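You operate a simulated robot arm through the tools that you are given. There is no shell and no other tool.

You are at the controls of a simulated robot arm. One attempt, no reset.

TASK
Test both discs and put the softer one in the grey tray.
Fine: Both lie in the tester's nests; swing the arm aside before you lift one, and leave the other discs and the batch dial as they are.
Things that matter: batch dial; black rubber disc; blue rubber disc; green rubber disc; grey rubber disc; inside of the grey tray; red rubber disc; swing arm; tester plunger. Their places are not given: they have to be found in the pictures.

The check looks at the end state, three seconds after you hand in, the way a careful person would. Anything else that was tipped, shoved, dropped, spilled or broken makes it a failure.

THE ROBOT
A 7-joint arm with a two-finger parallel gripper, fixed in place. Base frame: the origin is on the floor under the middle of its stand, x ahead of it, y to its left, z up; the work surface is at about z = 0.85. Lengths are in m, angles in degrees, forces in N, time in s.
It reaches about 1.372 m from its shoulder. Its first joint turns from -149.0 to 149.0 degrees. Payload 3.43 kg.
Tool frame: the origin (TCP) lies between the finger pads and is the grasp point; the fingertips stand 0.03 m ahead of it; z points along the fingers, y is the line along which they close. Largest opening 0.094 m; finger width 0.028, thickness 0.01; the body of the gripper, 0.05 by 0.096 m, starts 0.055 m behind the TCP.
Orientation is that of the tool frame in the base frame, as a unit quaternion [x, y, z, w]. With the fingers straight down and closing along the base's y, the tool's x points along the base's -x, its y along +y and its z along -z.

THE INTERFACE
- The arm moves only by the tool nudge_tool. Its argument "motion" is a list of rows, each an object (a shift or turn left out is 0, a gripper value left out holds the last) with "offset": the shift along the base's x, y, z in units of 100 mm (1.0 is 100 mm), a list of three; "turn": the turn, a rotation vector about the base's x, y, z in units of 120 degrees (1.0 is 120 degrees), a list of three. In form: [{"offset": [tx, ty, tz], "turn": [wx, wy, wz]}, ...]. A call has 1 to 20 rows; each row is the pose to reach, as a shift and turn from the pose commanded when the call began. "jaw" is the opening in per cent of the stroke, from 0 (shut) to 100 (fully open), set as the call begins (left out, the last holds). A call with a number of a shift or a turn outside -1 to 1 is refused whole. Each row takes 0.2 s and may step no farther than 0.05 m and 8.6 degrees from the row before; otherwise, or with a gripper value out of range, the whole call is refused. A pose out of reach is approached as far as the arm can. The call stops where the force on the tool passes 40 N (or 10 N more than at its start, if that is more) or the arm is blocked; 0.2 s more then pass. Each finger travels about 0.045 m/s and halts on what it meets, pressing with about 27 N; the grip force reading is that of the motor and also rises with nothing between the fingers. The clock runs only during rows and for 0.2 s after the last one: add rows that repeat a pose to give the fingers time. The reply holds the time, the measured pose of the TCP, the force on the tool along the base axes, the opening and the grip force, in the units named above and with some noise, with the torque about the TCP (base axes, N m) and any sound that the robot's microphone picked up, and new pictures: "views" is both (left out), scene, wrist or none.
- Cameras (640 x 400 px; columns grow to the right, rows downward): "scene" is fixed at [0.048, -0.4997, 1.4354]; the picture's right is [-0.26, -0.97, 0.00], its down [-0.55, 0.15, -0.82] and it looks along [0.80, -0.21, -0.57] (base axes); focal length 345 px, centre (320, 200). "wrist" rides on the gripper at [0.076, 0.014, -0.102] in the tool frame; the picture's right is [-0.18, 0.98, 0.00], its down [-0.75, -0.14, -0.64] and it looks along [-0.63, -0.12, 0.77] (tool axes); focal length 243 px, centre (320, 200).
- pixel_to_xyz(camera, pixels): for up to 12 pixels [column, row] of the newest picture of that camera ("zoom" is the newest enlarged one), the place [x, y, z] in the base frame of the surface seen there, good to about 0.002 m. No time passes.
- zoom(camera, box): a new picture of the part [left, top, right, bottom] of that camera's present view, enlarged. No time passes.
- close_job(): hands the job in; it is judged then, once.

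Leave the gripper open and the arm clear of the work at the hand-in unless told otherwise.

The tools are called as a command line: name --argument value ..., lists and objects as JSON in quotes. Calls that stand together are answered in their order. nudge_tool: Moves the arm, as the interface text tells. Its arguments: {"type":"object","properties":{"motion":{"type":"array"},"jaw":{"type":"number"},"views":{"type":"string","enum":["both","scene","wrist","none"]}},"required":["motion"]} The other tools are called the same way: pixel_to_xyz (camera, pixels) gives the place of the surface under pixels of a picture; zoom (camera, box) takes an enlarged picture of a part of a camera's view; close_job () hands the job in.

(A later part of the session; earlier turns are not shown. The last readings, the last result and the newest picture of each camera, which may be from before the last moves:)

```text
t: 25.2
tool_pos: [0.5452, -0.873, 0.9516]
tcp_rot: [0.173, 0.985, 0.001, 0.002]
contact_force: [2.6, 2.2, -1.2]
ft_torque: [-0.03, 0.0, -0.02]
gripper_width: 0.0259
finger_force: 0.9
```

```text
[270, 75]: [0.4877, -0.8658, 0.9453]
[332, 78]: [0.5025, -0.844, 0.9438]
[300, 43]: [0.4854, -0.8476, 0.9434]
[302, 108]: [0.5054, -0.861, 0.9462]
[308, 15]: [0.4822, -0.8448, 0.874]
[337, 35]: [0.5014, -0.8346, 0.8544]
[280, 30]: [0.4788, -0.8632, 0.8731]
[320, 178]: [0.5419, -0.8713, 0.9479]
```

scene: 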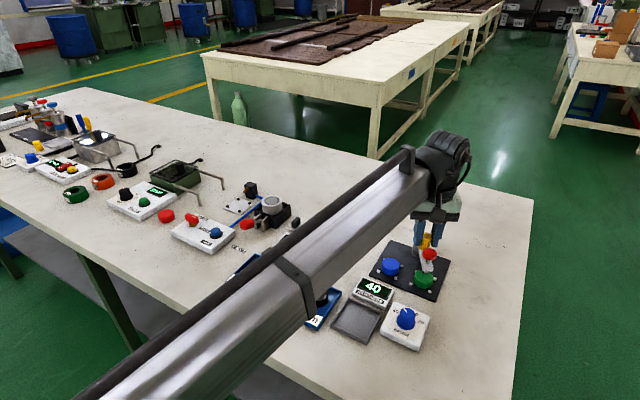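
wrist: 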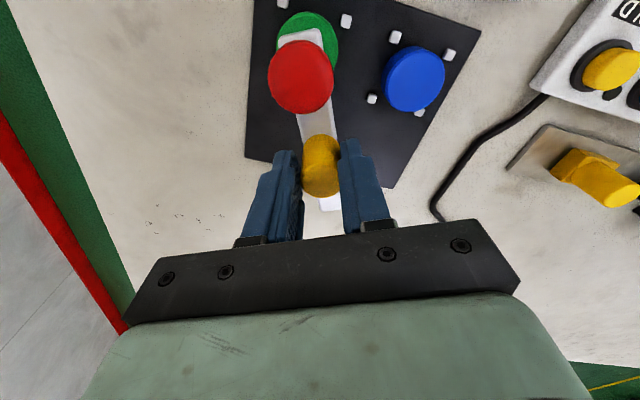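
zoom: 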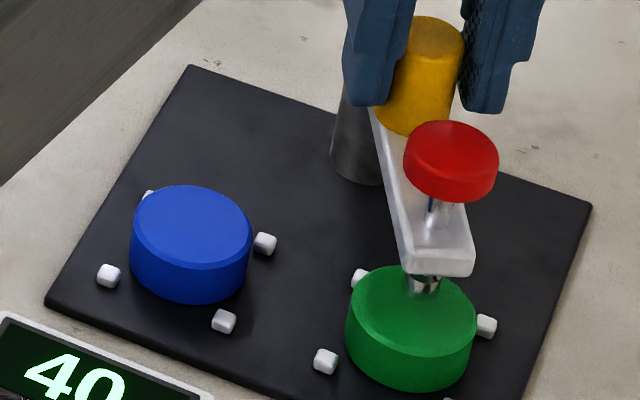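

Red knob centre (0.495, -0.8545) against green's centre (0.4965, -0.855): good. I open the jaws and lift.

nudge_tool --motion '[{"offset": [0, 0, 0]}, {"offset": [0, 0, 0]}, {"offset": [0, 0, 0.1]}, {"offset": [0, 0, 0.25]}, {"offset": [0, 0, 0.4]}, {"offset": [0, 0, 0.55]}]' --jaw 45 --views "none"

nudge_tool --motion '[{"offset": [-0.16, 0.06, 0]}, {"offset": [-0.32, 0.12, 0]}, {"offset": [-0.49, 0.185, 0]}, {"offset": [-0.49, 0.185, 0]}, {"offset": [-0.49, 0.185, -0.1]}, {"offset": [-0.49, 0.185, -0.2]}]' --jaw 0 --views "both"

zoom --camera "scene" --box '[370, 220, 450, 280]'

zoom --camera "wrist" --box '[270, 80, 370, 180]'

```text
t: 26.6
tool_pos: [0.544, -0.8733, 1.0046]
tcp_rot: [0.173, 0.985, 0.001, 0.001]
contact_force: [0.0, 0.2, -0.2]
ft_torque: [0.0, -0.03, -0.03]
gripper_width: 0.0422
finger_force: 0.2
```

```text
t: 28.0
tool_pos: [0.4944, -0.8548, 0.9867]
tcp_rot: [0.174, 0.985, -0.001, 0.002]
contact_force: [-0.3, 0.1, -0.3]
ft_torque: [-0.03, 0.02, -0.01]
gripper_width: 0.0002
finger_force: 27.2
```

scene: 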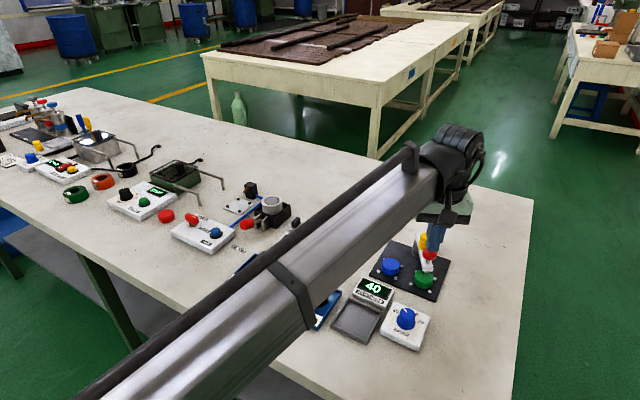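
wrist: 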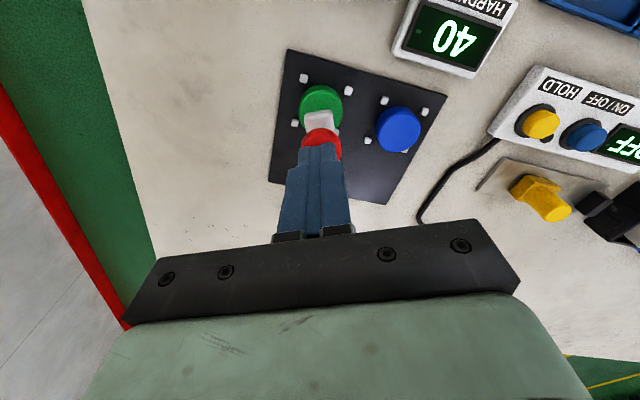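

```text
6.67 times, centred on (410, 250) of scene
```

zoom: 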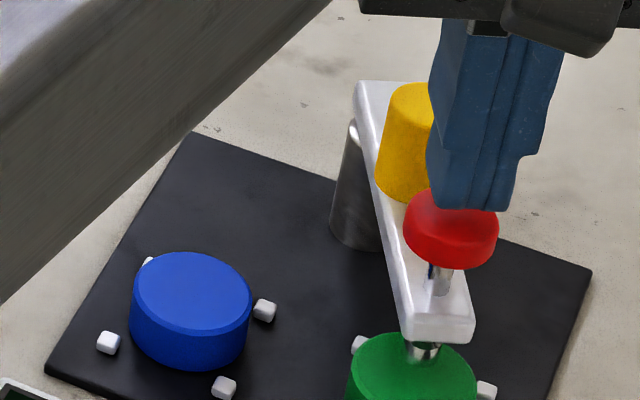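

```text
4.00 times, centred on (320, 130) of wrist
```

zoom: 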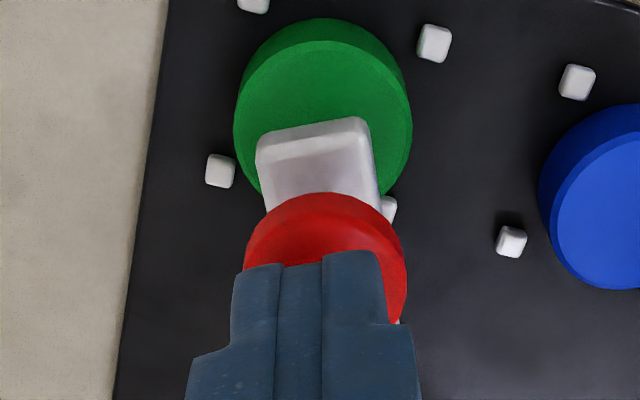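

In the scene view the tips look a little to the right of the red knob, while the wrist view looks centred. I measure the finger surfaces to be sure.

zoom --camera "scene" --box '[410, 225, 450, 265]'

```text
10.00 times, centred on (430, 245) of scene
```

zoom: 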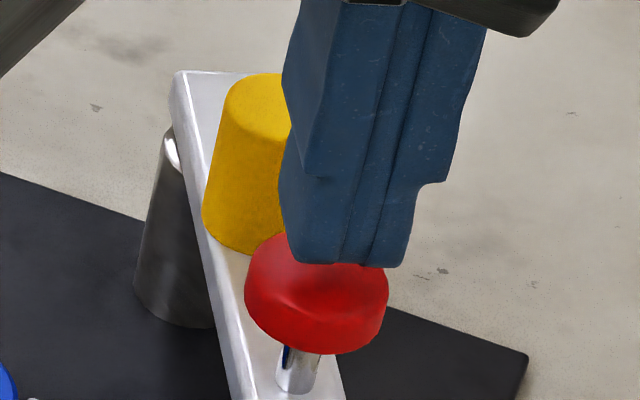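

pixel_to_xyz --camera "zoom" --pixels '[[302, 255], [345, 257], [375, 258], [402, 258], [283, 200], [348, 215], [330, 100], [460, 110], [250, 275], [385, 290], [320, 310]]'

```text
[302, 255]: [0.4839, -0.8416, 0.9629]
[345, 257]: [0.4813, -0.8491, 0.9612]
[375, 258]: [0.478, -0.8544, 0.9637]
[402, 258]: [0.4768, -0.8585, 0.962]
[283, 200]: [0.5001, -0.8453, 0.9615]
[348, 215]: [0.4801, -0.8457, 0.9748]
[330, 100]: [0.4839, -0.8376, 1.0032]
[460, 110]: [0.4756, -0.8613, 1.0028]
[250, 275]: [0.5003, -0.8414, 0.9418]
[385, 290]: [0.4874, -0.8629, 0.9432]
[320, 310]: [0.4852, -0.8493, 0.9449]
```

Finger centre computes to (0.4936, -0.855) and the red knob to about (0.4945, -0.8535), so it is centred within 2 mm. I press down 18 mm in fine steps.

nudge_tool --motion '[{"offset": [0, 0, -0.04]}, {"offset": [0, 0, -0.08]}, {"offset": [0, 0, -0.1]}, {"offset": [0, 0, -0.115]}, {"offset": [0, 0, -0.13]}, {"offset": [0, 0, -0.14]}, {"offset": [0, 0, -0.15]}, {"offset": [0, 0, -0.16]}, {"offset": [0, 0, -0.17]}, {"offset": [0, 0, -0.18]}]' --views "scene"

zoom --camera "scene" --box '[350, 230, 440, 310]'

```text
t: 30.2
tool_pos: [0.495, -0.8553, 0.969]
tcp_rot: [0.173, 0.985, 0.0, 0.002]
contact_force: [0.9, -0.3, 3.5]
ft_torque: [-0.01, 0.01, -0.02]
gripper_width: 0.0003
finger_force: 26.7
```

scene: 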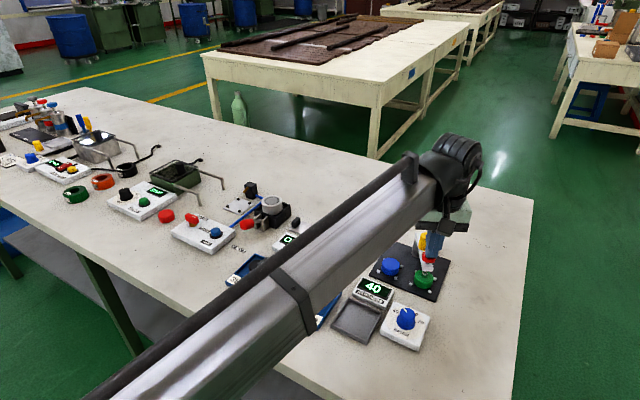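

```text
5.00 times, centred on (395, 270) of scene
```

zoom: 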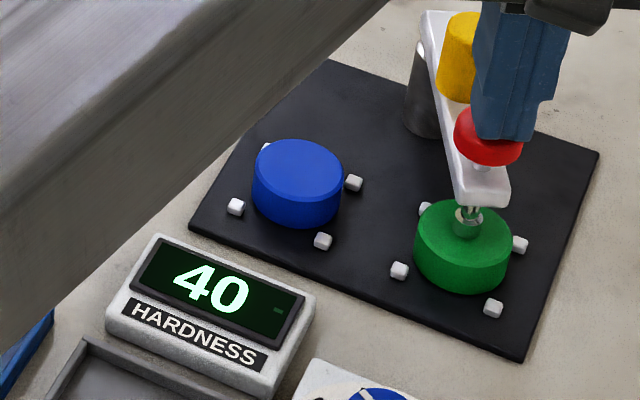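

Only 3.5 N so far, and the 40 is the old reading. I press 2.5 mm further in half-millimetre steps.

nudge_tool --motion '[{"offset": [0, 0, -0.005]}, {"offset": [0, 0, -0.01]}, {"offset": [0, 0, -0.015]}, {"offset": [0, 0, -0.02]}, {"offset": [0, 0, -0.025]}]' --views "scene"

zoom --camera "scene" --box '[350, 230, 440, 310]'

```text
t: 31.4
tool_pos: [0.4939, -0.8555, 0.9677]
tcp_rot: [0.174, 0.985, -0.001, 0.001]
contact_force: [-0.7, 1.9, 20.6]
ft_torque: [0.05, 0.01, 0.16]
gripper_width: 0.0001
finger_force: 27.6
```

scene: 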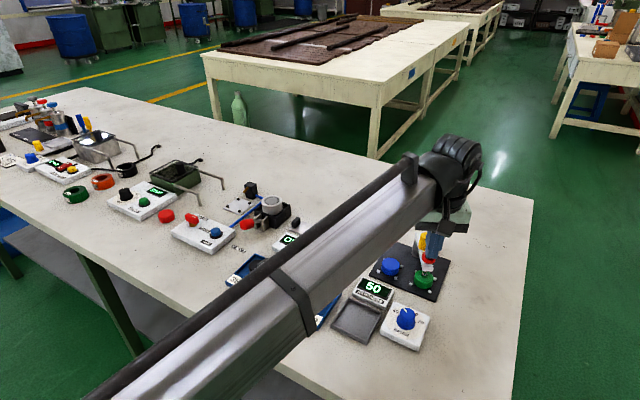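

```text
5.00 times, centred on (395, 270) of scene
```

zoom: 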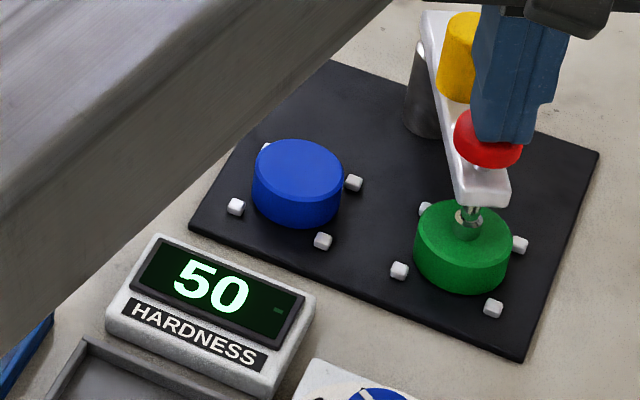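

Green reads 50. I press half a millimetre further to check that the reading doesn't depend on the force.

nudge_tool --motion '[{"offset": [0, 0, -0.003]}, {"offset": [0, 0, -0.006]}, {"offset": [0, 0, -0.006]}, {"offset": [0, 0, -0.006]}]' --views "none"

zoom --camera "scene" --box '[350, 230, 440, 310]'

```text
t: 32.4
tool_pos: [0.4947, -0.856, 0.9663]
tcp_rot: [0.174, 0.985, -0.002, 0.001]
contact_force: [-1.3, -0.8, 34.6]
ft_torque: [0.03, 0.04, -0.03]
gripper_width: 0.0001
finger_force: 26.8
```

```text
5.00 times, centred on (395, 270) of scene
```

zoom: 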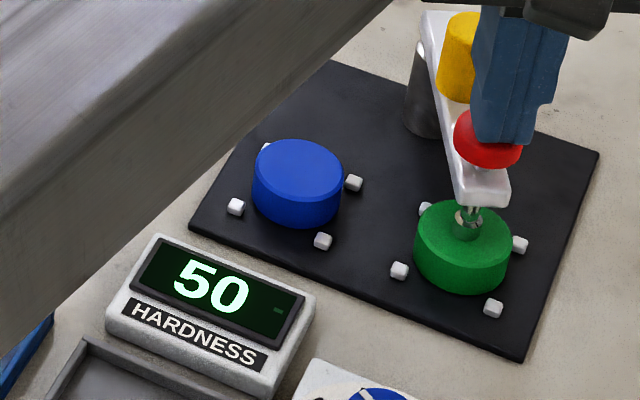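

Green stays at 50 at 35 N; blue was 40 at similar force. Lower hardness is softer, so the blue disc goes in the tray. I lift off the red knob first.

nudge_tool --motion '[{"offset": [0, 0, 0.05]}, {"offset": [0, 0, 0.1]}, {"offset": [0, 0, 0.2]}, {"offset": [0, 0, 0.3]}, {"offset": [0, 0, 0.4]}]' --views "none"

nudge_tool --motion '[{"offset": [0.16, -0.06, 0]}, {"offset": [0.32, -0.12, 0]}, {"offset": [0.49, -0.175, 0]}, {"offset": [0.49, -0.175, 0]}, {"offset": [0.49, -0.175, 0]}]' --jaw 45 --views "both"

zoom --camera "wrist" --box '[250, 70, 400, 190]'

```text
t: 33.6
tool_pos: [0.4957, -0.8568, 1.0054]
tcp_rot: [0.174, 0.985, 0.0, 0.001]
contact_force: [0.0, 0.4, 0.8]
ft_torque: [0.02, -0.04, 0.01]
gripper_width: 0.0001
finger_force: 27.0
```

```text
t: 34.8
tool_pos: [0.5434, -0.8725, 1.0058]
tcp_rot: [0.174, 0.985, 0.0, 0.001]
contact_force: [0.3, 0.5, -0.4]
ft_torque: [0.0, 0.0, -0.05]
gripper_width: 0.0423
finger_force: 0.1
```

scene: 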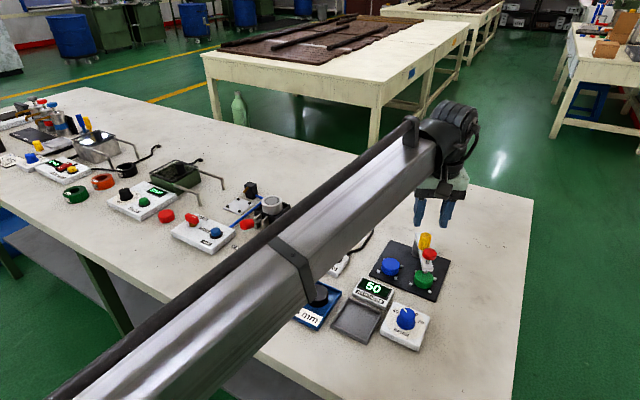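
wrist: 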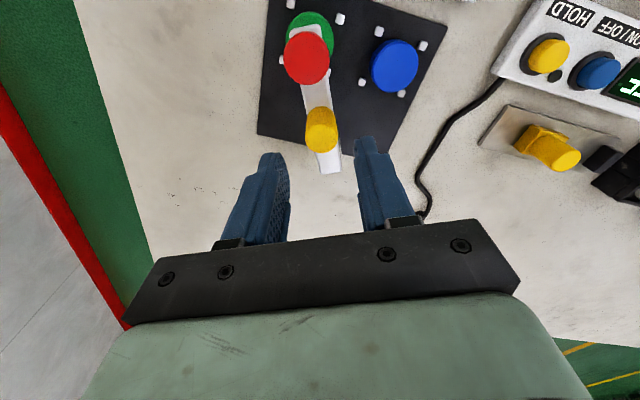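

```text
3.33 times, centred on (325, 130) of wrist
```

zoom: 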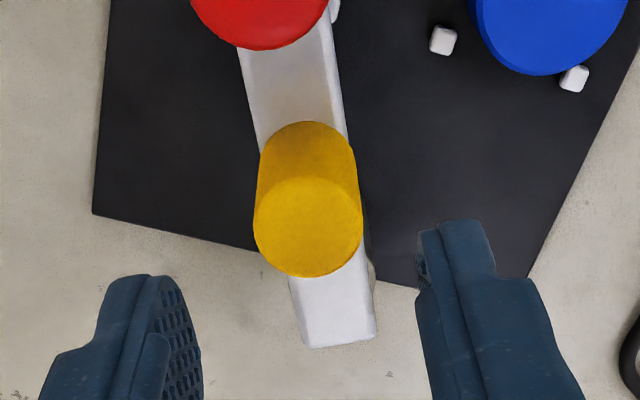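

The handle is right under the TCP (321,138). I descend and close the fork loosely again.

nudge_tool --motion '[{"offset": [0, 0, -0.15]}, {"offset": [0, 0, -0.3]}, {"offset": [0, 0, -0.45]}, {"offset": [0, 0, -0.55]}, {"offset": [0, 0, -0.55]}]' --views "none"

nudge_tool --motion '[{"offset": [0, 0, 0]}, {"offset": [0, 0, 0]}, {"offset": [0, 0, 0]}]' --jaw 26 --views "none"

```text
t: 36.0
tool_pos: [0.543, -0.873, 0.9494]
tcp_rot: [0.174, 0.985, -0.001, 0.001]
contact_force: [1.2, -0.5, -0.1]
ft_torque: [0.01, -0.03, 0.01]
gripper_width: 0.0423
finger_force: 0.0
```

```text
t: 36.8
tool_pos: [0.5425, -0.8726, 0.949]
tcp_rot: [0.173, 0.985, 0.001, 0.001]
contact_force: [0.4, 4.4, -1.3]
ft_torque: [0.0, 0.04, 0.03]
gripper_width: 0.0264
finger_force: 2.2
```

The fork is on with light contact. I swing the arm back by 50° first, watching the force.

nudge_tool --motion '[{"offset": [0.0133, 0.0326, 0], "turn": [0, 0, -0.04167]}, {"offset": [0.0293, 0.0638, 0], "turn": [0, 0, -0.08333]}, {"offset": [0.048, 0.0936, 0], "turn": [0, 0, -0.125]}, {"offset": [0.0692, 0.1217, 0], "turn": [0, 0, -0.16667]}, {"offset": [0.0927, 0.1478, 0], "turn": [0, 0, -0.20833]}, {"offset": [0.1185, 0.1717, 0], "turn": [0, 0, -0.25]}, {"offset": [0.1462, 0.1933, 0], "turn": [0, 0, -0.29167]}, {"offset": [0.1757, 0.2124, 0], "turn": [0, 0, -0.33333]}, {"offset": [0.2068, 0.2288, 0], "turn": [0, 0, -0.375]}, {"offset": [0.2392, 0.2425, 0], "turn": [0, 0, -0.41667]}]' --views "wrist"

```text
t: 39.0
tool_pos: [0.5657, -0.8477, 0.95]
tcp_rot: [0.574, 0.819, 0.0, 0.002]
contact_force: [0.9, 0.1, 0.2]
ft_torque: [-0.01, 0.01, 0.01]
gripper_width: 0.0253
finger_force: 0.5
```

wrist: 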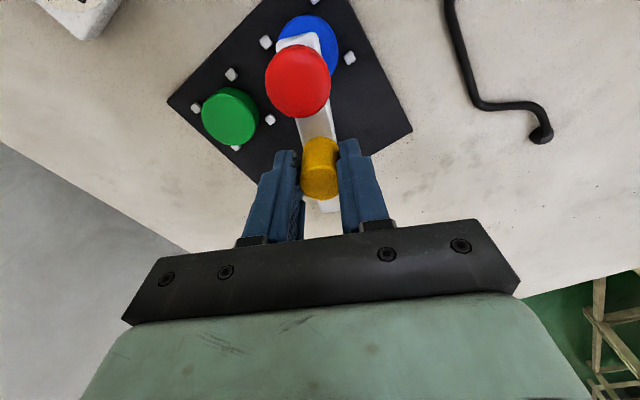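

Arm follows with little force. I swing it the rest of the way back to its first parking place at about 46°.

nudge_tool --motion '[{"offset": [0.0334, 0.0108, 0], "turn": [0, 0, -0.04167]}, {"offset": [0.0677, 0.0187, 0], "turn": [0, 0, -0.08333]}, {"offset": [0.1025, 0.0235, 0], "turn": [0, 0, -0.125]}, {"offset": [0.1376, 0.0253, 0], "turn": [0, 0, -0.16667]}, {"offset": [0.1728, 0.024, 0], "turn": [0, 0, -0.20833]}, {"offset": [0.2077, 0.0197, 0], "turn": [0, 0, -0.25]}, {"offset": [0.2421, 0.0123, 0], "turn": [0, 0, -0.29167]}, {"offset": [0.2757, 0.002, 0], "turn": [0, 0, -0.33333]}, {"offset": [0.3082, -0.0113, 0], "turn": [0, 0, -0.375]}, {"offset": [0.3395, -0.0273, 0], "turn": [0, 0, -0.41667]}, {"offset": [0.3693, -0.046, 0], "turn": [0, 0, -0.45833]}, {"offset": [0.3974, -0.0672, 0], "turn": [0, 0, -0.5]}, {"offset": [0.4184, -0.0859, 0], "turn": [0, 0, -0.53333]}]' --views "both"

```text
t: 41.8
tool_pos: [0.609, -0.8571, 0.9504]
tcp_rot: [0.921, 0.39, -0.001, 0.002]
contact_force: [0.8, -0.9, 0.0]
ft_torque: [-0.02, 0.0, 0.02]
gripper_width: 0.0249
finger_force: 0.5
```

scene: 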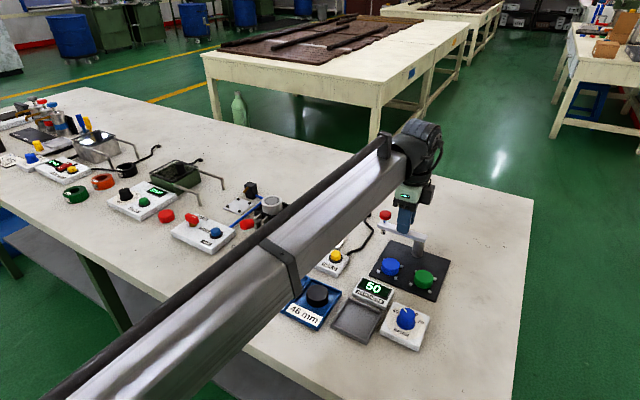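
wrist: 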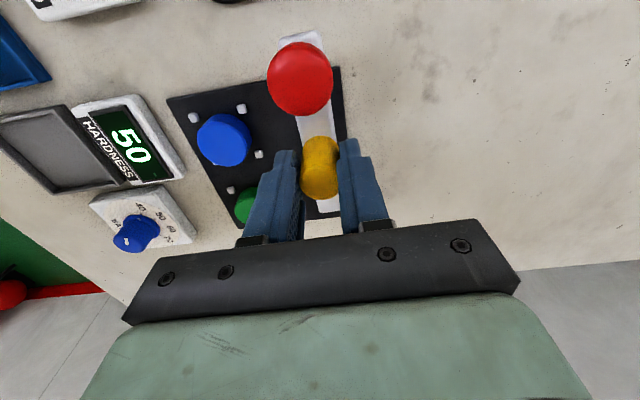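

The arm is parked where it began. I open the jaws and lift clear of the handle.

nudge_tool --motion '[{"offset": [0, 0, 0]}, {"offset": [0, 0, 0]}, {"offset": [0, 0, 0.1]}, {"offset": [0, 0, 0.3]}, {"offset": [0, 0, 0.5]}, {"offset": [0, 0, 0.7]}, {"offset": [0, 0, 0.95]}]' --jaw 45 --views "none"

nudge_tool --motion '[{"offset": [-0.05, 0.047, 0], "turn": [0, 0, 0.0619]}, {"offset": [-0.1, 0.094, 0], "turn": [0, 0, 0.1238]}, {"offset": [-0.15, 0.14, 0], "turn": [0, 0, 0.1856]}, {"offset": [-0.2, 0.187, 0], "turn": [0, 0, 0.2475]}, {"offset": [-0.25, 0.234, 0], "turn": [0, 0, 0.3094]}, {"offset": [-0.3, 0.28, 0], "turn": [0, 0, 0.3713]}, {"offset": [-0.35, 0.327, 0], "turn": [0, 0, 0.4331]}, {"offset": [-0.4, 0.374, 0], "turn": [0, 0, 0.495]}, {"offset": [-0.45, 0.42, 0], "turn": [0, 0, 0.5569]}, {"offset": [-0.5, 0.467, 0], "turn": [0, 0, 0.6188]}, {"offset": [-0.55, 0.514, 0], "turn": [0, 0, 0.6806]}, {"offset": [-0.59, 0.56, 0], "turn": [0, 0, 0.7425]}]' --jaw 62 --views "both"

```text
t: 43.4
tool_pos: [0.6089, -0.8585, 1.0448]
tcp_rot: [0.921, 0.39, -0.001, 0.0]
contact_force: [-0.1, -0.8, 0.6]
ft_torque: [0.02, 0.02, 0.01]
gripper_width: 0.0428
finger_force: 0.0
```

```text
t: 46.0
tool_pos: [0.5506, -0.8006, 1.0436]
tcp_rot: [0.381, 0.925, -0.001, 0.001]
contact_force: [1.1, -0.6, -0.6]
ft_torque: [-0.01, -0.01, -0.01]
gripper_width: 0.0583
finger_force: 0.0
```

scene: 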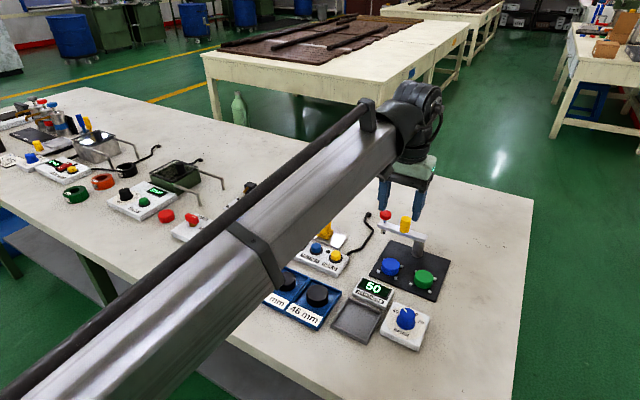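
wrist: 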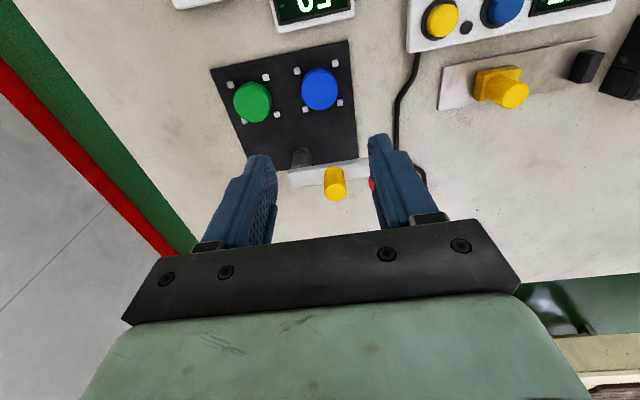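

The blue disc shows at about (319,90), right where the point under the TCP should project (320,92). I enlarge to check the finger lanes between the pegs.

zoom --camera "wrist" --box '[260, 40, 400, 180]'

```text
2.86 times, centred on (330, 110) of wrist
```

zoom: 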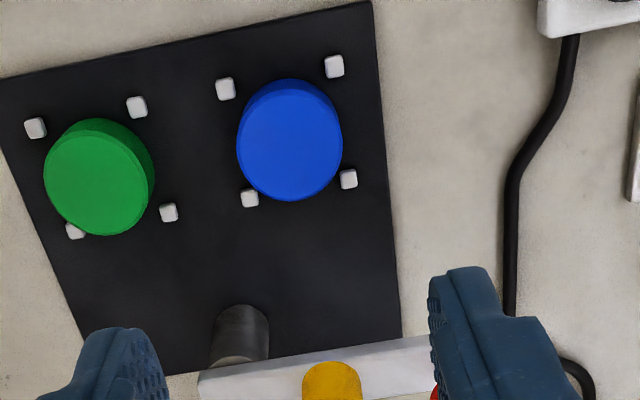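

pixel_to_xyz --camera "zoom" --pixels '[[225, 88], [334, 65], [348, 180], [249, 198], [290, 145], [240, 145], [340, 145], [288, 92], [290, 198]]'

pixel_to_xyz --camera "scene" --pixels '[[359, 299], [382, 311], [355, 341], [331, 325], [357, 318], [370, 318], [343, 322], [363, 304], [352, 334]]'

zoom --camera "scene" --box '[320, 285, 400, 350]'

```text
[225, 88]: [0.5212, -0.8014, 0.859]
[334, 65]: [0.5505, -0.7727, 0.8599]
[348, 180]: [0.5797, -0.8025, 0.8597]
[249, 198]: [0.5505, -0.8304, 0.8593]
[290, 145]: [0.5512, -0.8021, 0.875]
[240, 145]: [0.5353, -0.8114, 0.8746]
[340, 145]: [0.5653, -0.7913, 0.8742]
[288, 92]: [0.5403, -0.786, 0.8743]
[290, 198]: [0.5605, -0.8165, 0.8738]
```

```text
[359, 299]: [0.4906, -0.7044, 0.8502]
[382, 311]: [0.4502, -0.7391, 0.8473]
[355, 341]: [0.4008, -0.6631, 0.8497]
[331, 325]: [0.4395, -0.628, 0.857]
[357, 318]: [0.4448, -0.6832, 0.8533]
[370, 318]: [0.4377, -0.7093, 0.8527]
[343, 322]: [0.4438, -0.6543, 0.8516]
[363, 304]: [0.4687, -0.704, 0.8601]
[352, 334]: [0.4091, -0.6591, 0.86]
```

```text
6.15 times, centred on (360, 318) of scene
```

zoom: 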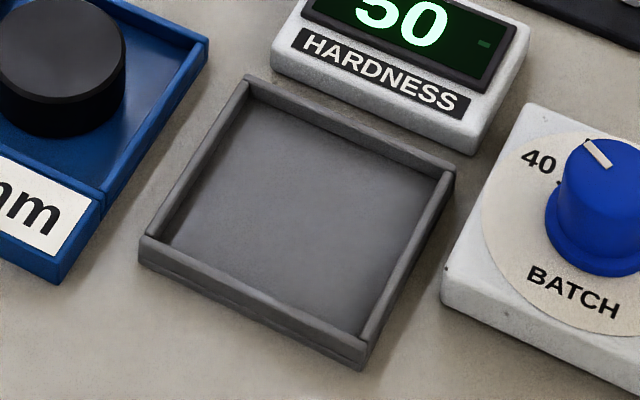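

The pegs and disc agree on a centre of (0.5505, -0.8017). Now I measure the tray's inner floor and rim corners in this zoom.

pixel_to_xyz --camera "zoom" --pixels '[[252, 105], [435, 182], [355, 328], [172, 245], [305, 215], [247, 82], [452, 175], [362, 345], [145, 245]]'

```text
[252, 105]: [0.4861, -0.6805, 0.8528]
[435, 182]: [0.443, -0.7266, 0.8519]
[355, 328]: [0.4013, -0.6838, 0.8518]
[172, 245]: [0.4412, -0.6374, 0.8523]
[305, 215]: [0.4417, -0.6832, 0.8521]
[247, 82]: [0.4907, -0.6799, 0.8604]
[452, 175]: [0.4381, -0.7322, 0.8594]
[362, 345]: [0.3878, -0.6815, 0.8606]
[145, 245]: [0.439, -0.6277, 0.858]
```

Tray floor centre is about (0.443, -0.682), floor z 0.852, rim 0.860, sides at 45°. I descend 100 mm toward the blue disc and check again.

nudge_tool --motion '[{"offset": [0, -0.008, -0.2]}, {"offset": [0, -0.008, -0.4]}, {"offset": [0, -0.008, -0.6]}, {"offset": [0, -0.008, -0.8]}, {"offset": [0, -0.008, -1.0]}, {"offset": [0, -0.008, -1.0]}]' --views "both"

zoom --camera "wrist" --box '[230, 70, 410, 210]'

zoom --camera "scene" --box '[360, 210, 440, 290]'

```text
t: 47.4
tool_pos: [0.5485, -0.8006, 0.9446]
tcp_rot: [0.382, 0.924, -0.001, 0.001]
contact_force: [-0.2, 0.3, 0.3]
ft_torque: [0.03, -0.01, 0.03]
gripper_width: 0.0584
finger_force: 0.0
```

scene: 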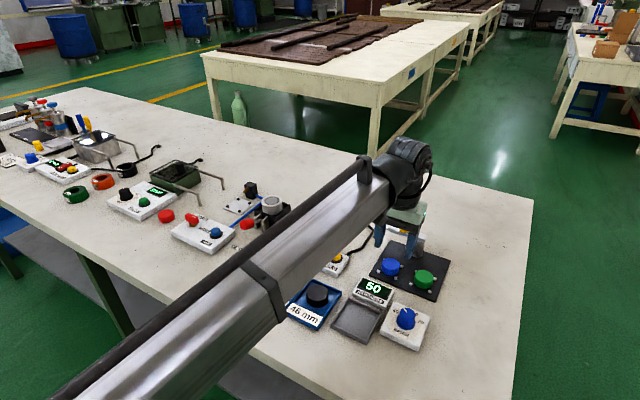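
wrist: 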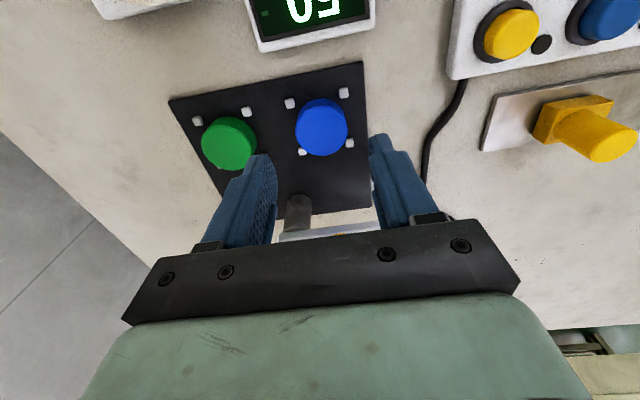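

```text
2.86 times, centred on (320, 140) of wrist
```

zoom: 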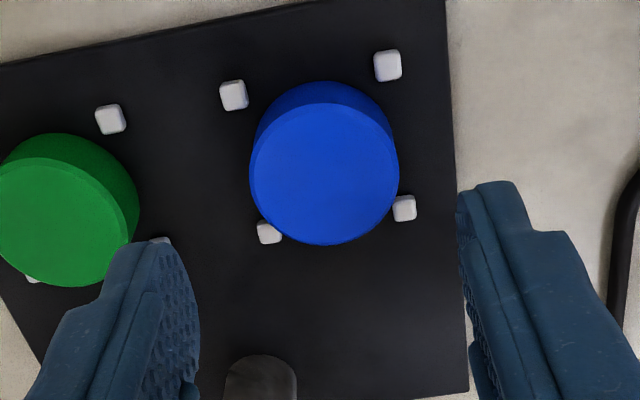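

```text
5.00 times, centred on (400, 250) of scene
```

zoom: 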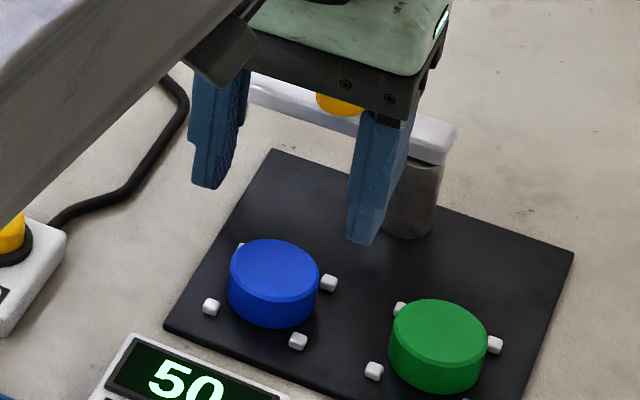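

Disc centre shows at (321,131) against the expected (320,131): within 1 mm. I lower 50 mm more so the tips come to about z 0.864, above the pegs and beside the top of the disc.

nudge_tool --motion '[{"offset": [0.006, 0.006, -0.1]}, {"offset": [0.006, 0.006, -0.2]}, {"offset": [0.006, 0.006, -0.3]}, {"offset": [0.006, 0.006, -0.4]}, {"offset": [0.006, 0.006, -0.46]}, {"offset": [0.006, 0.006, -0.505]}, {"offset": [0.006, 0.006, -0.505]}]' --views "both"

zoom --camera "scene" --box '[360, 220, 440, 290]'

zoom --camera "wrist" --box '[230, 100, 410, 240]'

```text
t: 49.0
tool_pos: [0.5492, -0.8014, 0.8948]
tcp_rot: [0.382, 0.924, -0.001, 0.001]
contact_force: [-0.9, 0.0, -1.1]
ft_torque: [-0.03, 0.01, 0.0]
gripper_width: 0.0583
finger_force: 0.0
```

scene: 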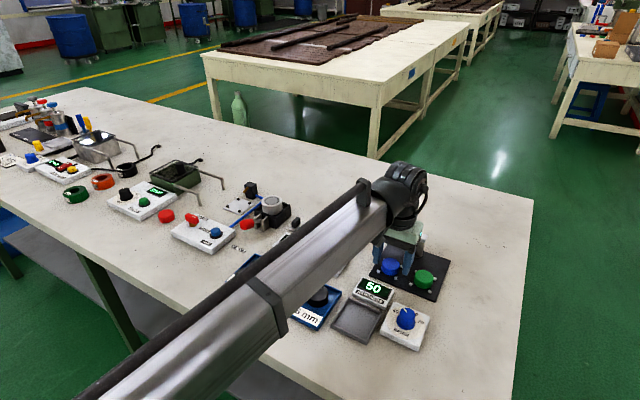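
wrist: 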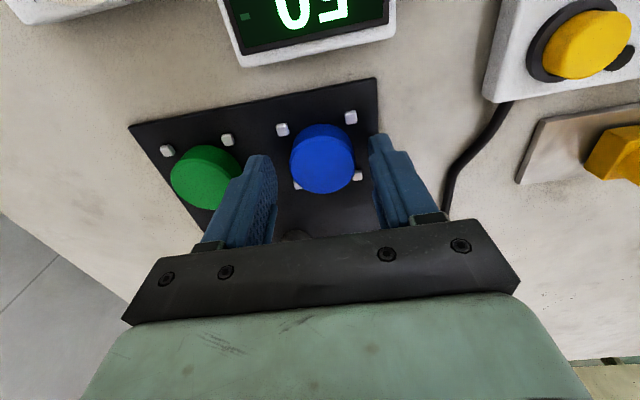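

```text
5.71 times, centred on (400, 255) of scene
```

zoom: 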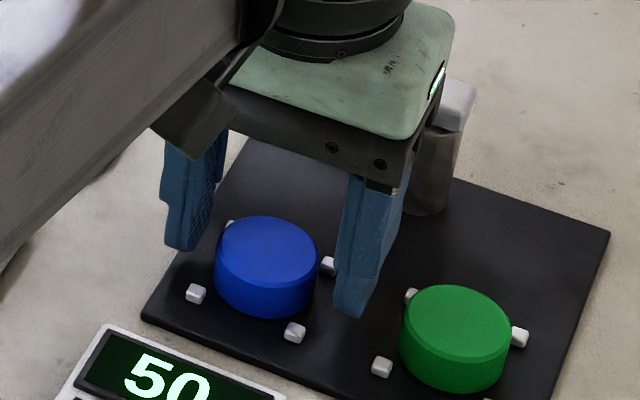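

```text
2.86 times, centred on (320, 170) of wrist
```

zoom: 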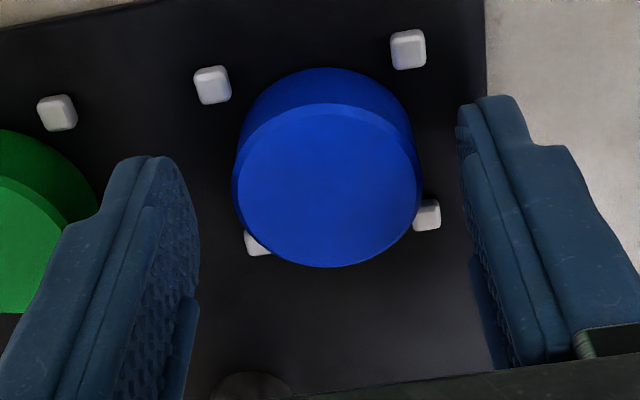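

Everything is in place. I shift 1 mm along the closing line and close the jaws on the blue disc.

nudge_tool --motion '[{"offset": [0.01, 0.01, 0]}, {"offset": [0.01, 0.01, 0]}, {"offset": [0.01, 0.01, 0]}, {"offset": [0.01, 0.01, 0]}, {"offset": [0.01, 0.01, 0]}]' --jaw 10 --views "both"

zoom --camera "scene" --box '[360, 220, 440, 290]'

```text
t: 50.2
tool_pos: [0.5499, -0.8009, 0.8941]
tcp_rot: [0.381, 0.925, 0.0, 0.001]
contact_force: [-0.6, -0.6, 0.2]
ft_torque: [-0.02, 0.05, -0.04]
gripper_width: 0.0384
finger_force: 27.2
```

scene: 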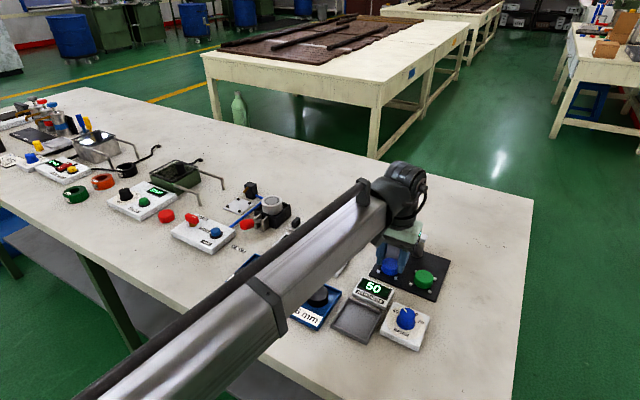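
wrist: 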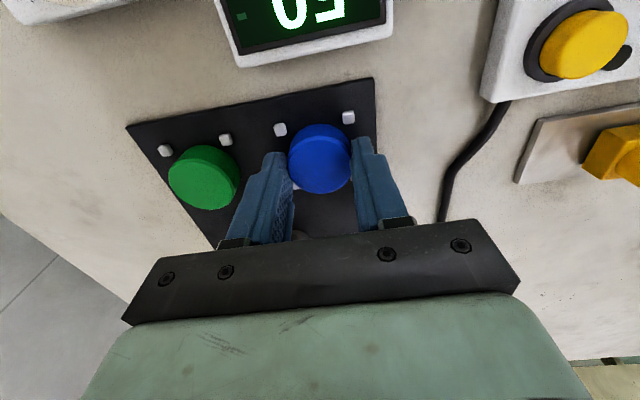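

```text
5.71 times, centred on (400, 255) of scene
```

zoom: 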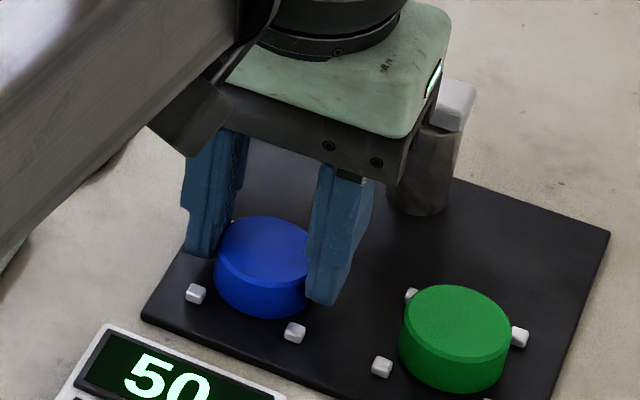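

The disc is gripped at 38.4 mm with 27 N. I lift straight up, slowly at first.

nudge_tool --motion '[{"offset": [0, 0, 0.05]}, {"offset": [0, 0, 0.1]}, {"offset": [0, 0, 0.2]}, {"offset": [0, 0, 0.35]}, {"offset": [0, 0, 0.5]}, {"offset": [0, 0, 0.7]}, {"offset": [0, 0, 0.9]}]' --views "both"

```text
t: 51.8
tool_pos: [0.5523, -0.8004, 0.9857]
tcp_rot: [0.382, 0.924, 0.0, 0.001]
contact_force: [-0.3, -0.6, -1.0]
ft_torque: [0.03, -0.02, 0.0]
gripper_width: 0.0381
finger_force: 26.1
```

scene: 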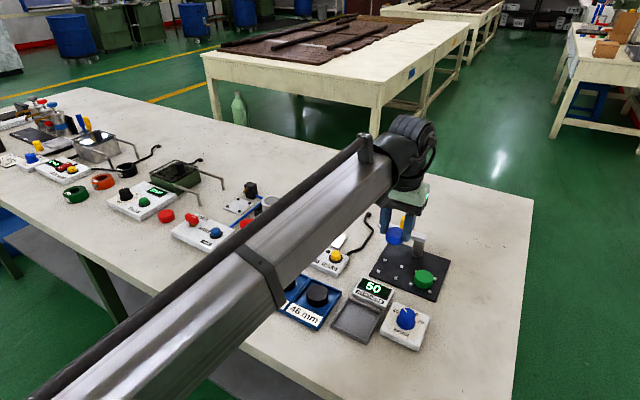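
wrist: 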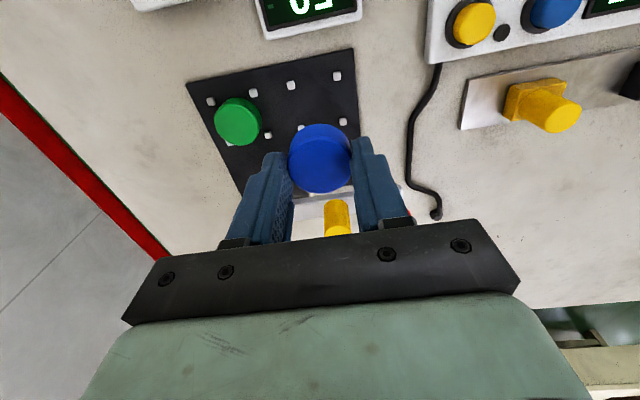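

The disc came up cleanly and the green one stayed. I carry it toward the tray centre (0.444, -0.683) in two stretches.

nudge_tool --motion '[{"offset": [-0.1, 0.11, 0]}, {"offset": [-0.25, 0.275, 0]}, {"offset": [-0.4, 0.44, 0]}, {"offset": [-0.55, 0.6, 0]}, {"offset": [-0.7, 0.77, 0]}, {"offset": [-0.85, 0.93, 0]}]' --views "none"

nudge_tool --motion '[{"offset": [-0.1, 0.11, 0]}, {"offset": [-0.22, 0.24, 0]}, {"offset": [-0.22, 0.24, 0]}]' --views "both"

zoom --camera "scene" --box '[310, 240, 430, 350]'

```text
t: 53.2
tool_pos: [0.469, -0.7058, 0.9844]
tcp_rot: [0.381, 0.924, 0.0, 0.001]
contact_force: [0.2, 1.3, -0.1]
ft_torque: [0.0, 0.02, -0.03]
gripper_width: 0.0381
finger_force: 27.1
```

```text
t: 54.0
tool_pos: [0.4458, -0.6844, 0.9852]
tcp_rot: [0.382, 0.924, -0.001, 0.002]
contact_force: [0.3, -0.2, 0.1]
ft_torque: [0.02, -0.02, -0.01]
gripper_width: 0.0382
finger_force: 27.8
```

scene: 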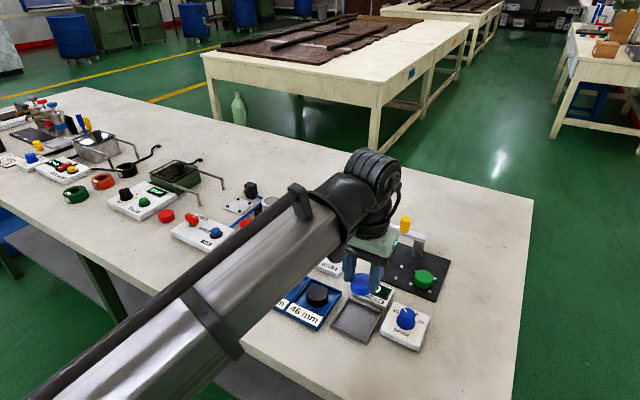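
wrist: 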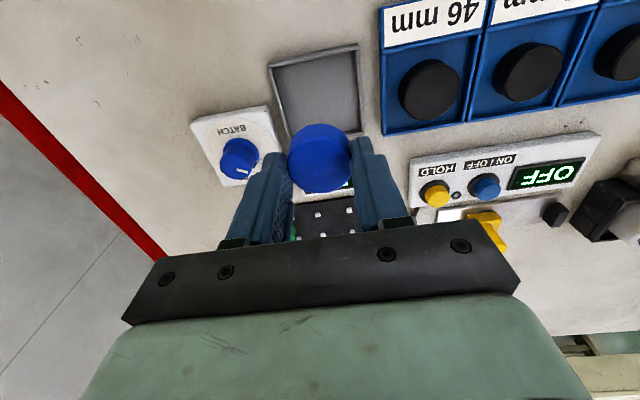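

```text
3.64 times, centred on (370, 295) of scene
```

zoom: 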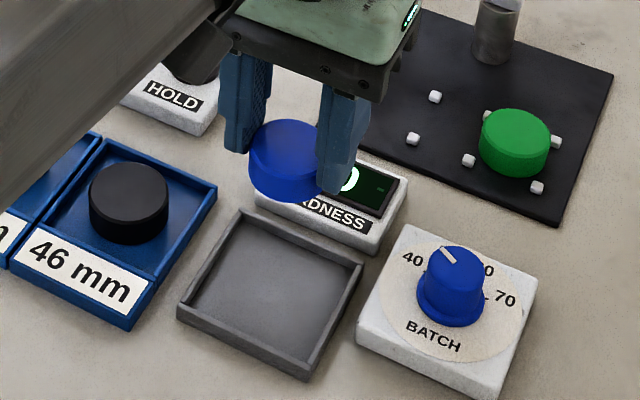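

I'm above the tray. I measure the tray from the wrist camera to fix its centre, and the disc's lower edge from the scene.

zoom --camera "wrist" --box '[250, 30, 380, 160]'

```text
3.08 times, centred on (315, 95) of wrist
```

zoom: 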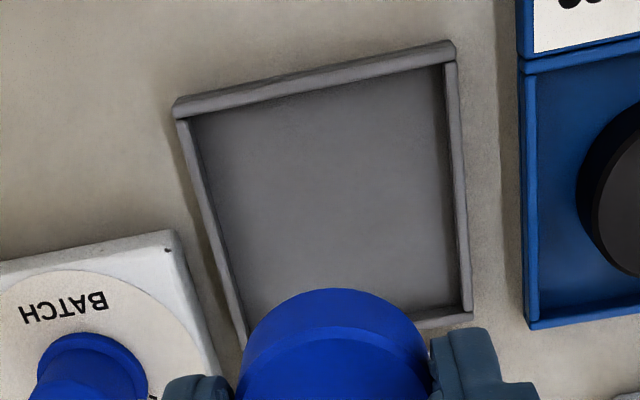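

pixel_to_xyz --camera "zoom" --pixels '[[192, 118], [441, 72], [461, 305], [243, 315], [180, 110], [452, 48], [470, 318], [330, 200], [330, 345], [330, 295]]'

zoom --camera "scene" --box '[335, 265, 395, 310]'

```text
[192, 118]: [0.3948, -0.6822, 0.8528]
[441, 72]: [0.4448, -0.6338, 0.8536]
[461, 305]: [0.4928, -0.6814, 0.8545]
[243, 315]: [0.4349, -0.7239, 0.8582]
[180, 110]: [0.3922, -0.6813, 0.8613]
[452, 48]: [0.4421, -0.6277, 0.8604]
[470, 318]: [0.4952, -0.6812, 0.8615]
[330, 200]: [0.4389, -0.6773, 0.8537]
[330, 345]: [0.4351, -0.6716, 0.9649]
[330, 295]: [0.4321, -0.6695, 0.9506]
```

```text
8.89 times, centred on (365, 288) of scene
```

zoom: 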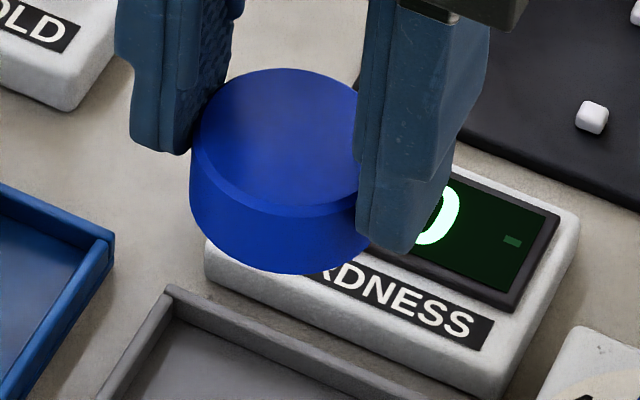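

pixel_to_xyz --camera "zoom" --pixels '[[270, 268], [240, 258], [300, 268], [280, 130], [200, 222], [270, 205], [385, 245], [180, 150]]'

```text
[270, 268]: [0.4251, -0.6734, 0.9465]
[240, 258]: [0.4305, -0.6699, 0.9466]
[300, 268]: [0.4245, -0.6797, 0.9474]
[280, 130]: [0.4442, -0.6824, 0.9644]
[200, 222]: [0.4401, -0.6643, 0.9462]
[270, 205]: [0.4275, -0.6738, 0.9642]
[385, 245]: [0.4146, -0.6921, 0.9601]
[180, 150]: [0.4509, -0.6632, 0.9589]
```

The disc's underside is at about z 0.946 with TCP at 0.985, and the tray centre is (0.4437, -0.682). I lower 85 mm, with a slight centring shift.

nudge_tool --motion '[{"offset": [-0.012, 0.02, -0.15]}, {"offset": [-0.012, 0.02, -0.3]}, {"offset": [-0.012, 0.02, -0.45]}, {"offset": [-0.012, 0.02, -0.6]}, {"offset": [-0.012, 0.02, -0.75]}, {"offset": [-0.012, 0.02, -0.85]}, {"offset": [-0.012, 0.02, -0.85]}]' --views "both"

zoom --camera "scene" --box '[315, 270, 405, 350]'

zoom --camera "wrist" --box '[230, 60, 410, 220]'

```text
t: 55.6
tool_pos: [0.4425, -0.6804, 0.8979]
tcp_rot: [0.382, 0.924, -0.001, 0.002]
contact_force: [0.3, -0.4, 0.1]
ft_torque: [-0.03, 0.0, 0.05]
gripper_width: 0.0381
finger_force: 26.8
```

scene: 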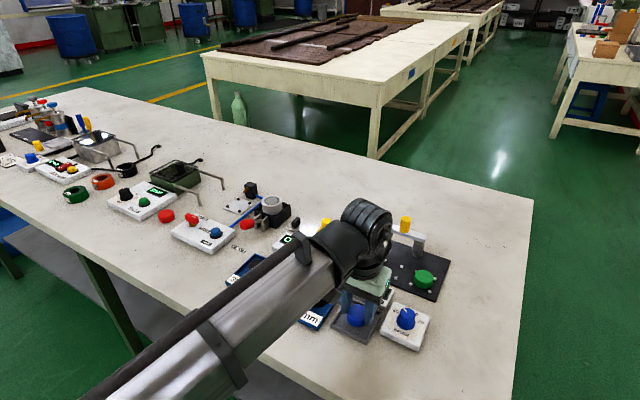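
wrist: 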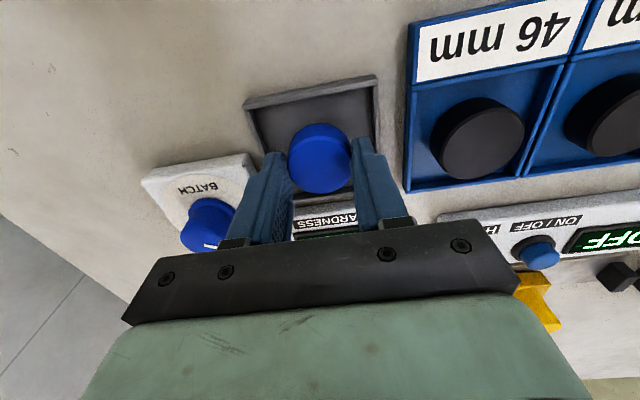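

```text
5.00 times, centred on (360, 310) of scene
```

zoom: 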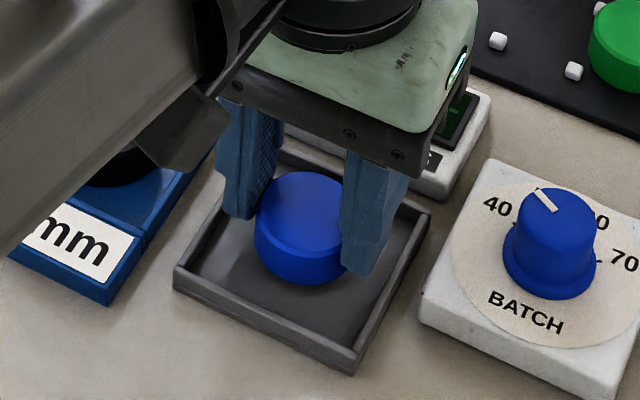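

```text
2.50 times, centred on (320, 140) of wrist
```

zoom: 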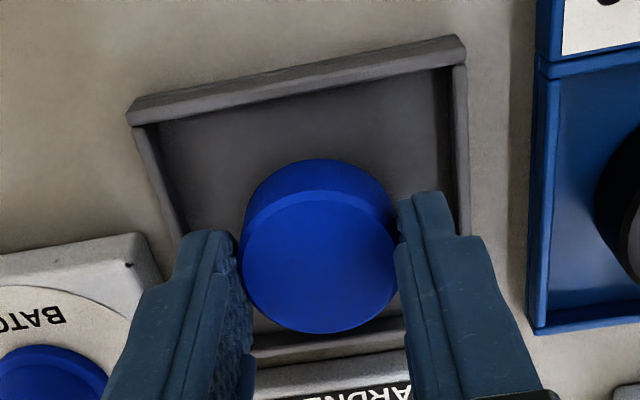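

The disc hovers about 5 mm above the tray floor, well inside the walls. I lower in 1 mm steps till it touches.

nudge_tool --motion '[{"offset": [0, 0, -0.01]}, {"offset": [0, 0, -0.02]}, {"offset": [0, 0, -0.03]}, {"offset": [0, 0, -0.035]}, {"offset": [0, 0, -0.04]}]' --views "scene"

zoom --camera "scene" --box '[315, 270, 405, 350]'

```text
t: 56.8
tool_pos: [0.4428, -0.682, 0.8949]
tcp_rot: [0.382, 0.924, 0.0, 0.002]
contact_force: [-0.3, -0.4, -1.2]
ft_torque: [0.02, 0.02, 0.02]
gripper_width: 0.0382
finger_force: 27.0
```

scene: 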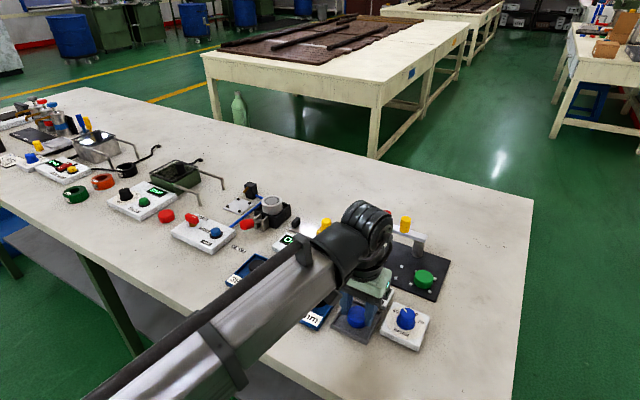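

```text
5.00 times, centred on (360, 310) of scene
```

zoom: 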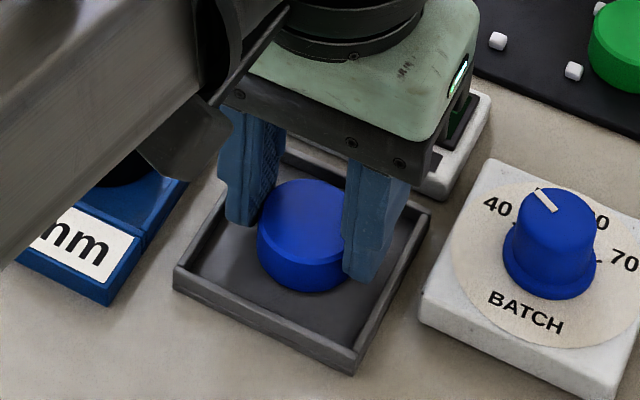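

No contact force yet. I measure the disc's lower edge and keep lowering in half-millimetre steps.

pixel_to_xyz --camera "zoom" --pixels '[[300, 288], [280, 280], [295, 205], [300, 310], [360, 278], [235, 222]]'

nudge_tool --motion '[{"offset": [0, 0, -0.005]}, {"offset": [0, 0, -0.01]}, {"offset": [0, 0, -0.015]}, {"offset": [0, 0, -0.015]}]' --views "none"

```text
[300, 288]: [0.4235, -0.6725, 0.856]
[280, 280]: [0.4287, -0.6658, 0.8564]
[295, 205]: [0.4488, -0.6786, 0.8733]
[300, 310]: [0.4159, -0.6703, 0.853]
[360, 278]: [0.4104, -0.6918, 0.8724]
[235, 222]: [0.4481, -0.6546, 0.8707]
```

```text
t: 57.8
tool_pos: [0.4423, -0.6817, 0.8932]
tcp_rot: [0.382, 0.924, 0.0, 0.001]
contact_force: [-1.0, 0.7, -0.2]
ft_torque: [-0.02, -0.02, -0.02]
gripper_width: 0.0382
finger_force: 27.1
```

Still free; about 1 mm to go by my reckoning. Two more half-millimetre steps, then a look at the force.

nudge_tool --motion '[{"offset": [0, 0, -0.005]}, {"offset": [0, 0, -0.01]}, {"offset": [0, 0, -0.01]}]' --views "none"

```text
t: 58.6
tool_pos: [0.4429, -0.682, 0.893]
tcp_rot: [0.382, 0.924, -0.001, 0.001]
contact_force: [-0.5, -0.1, 6.0]
ft_torque: [0.05, 0.04, 0.01]
gripper_width: 0.0384
finger_force: 26.3
```

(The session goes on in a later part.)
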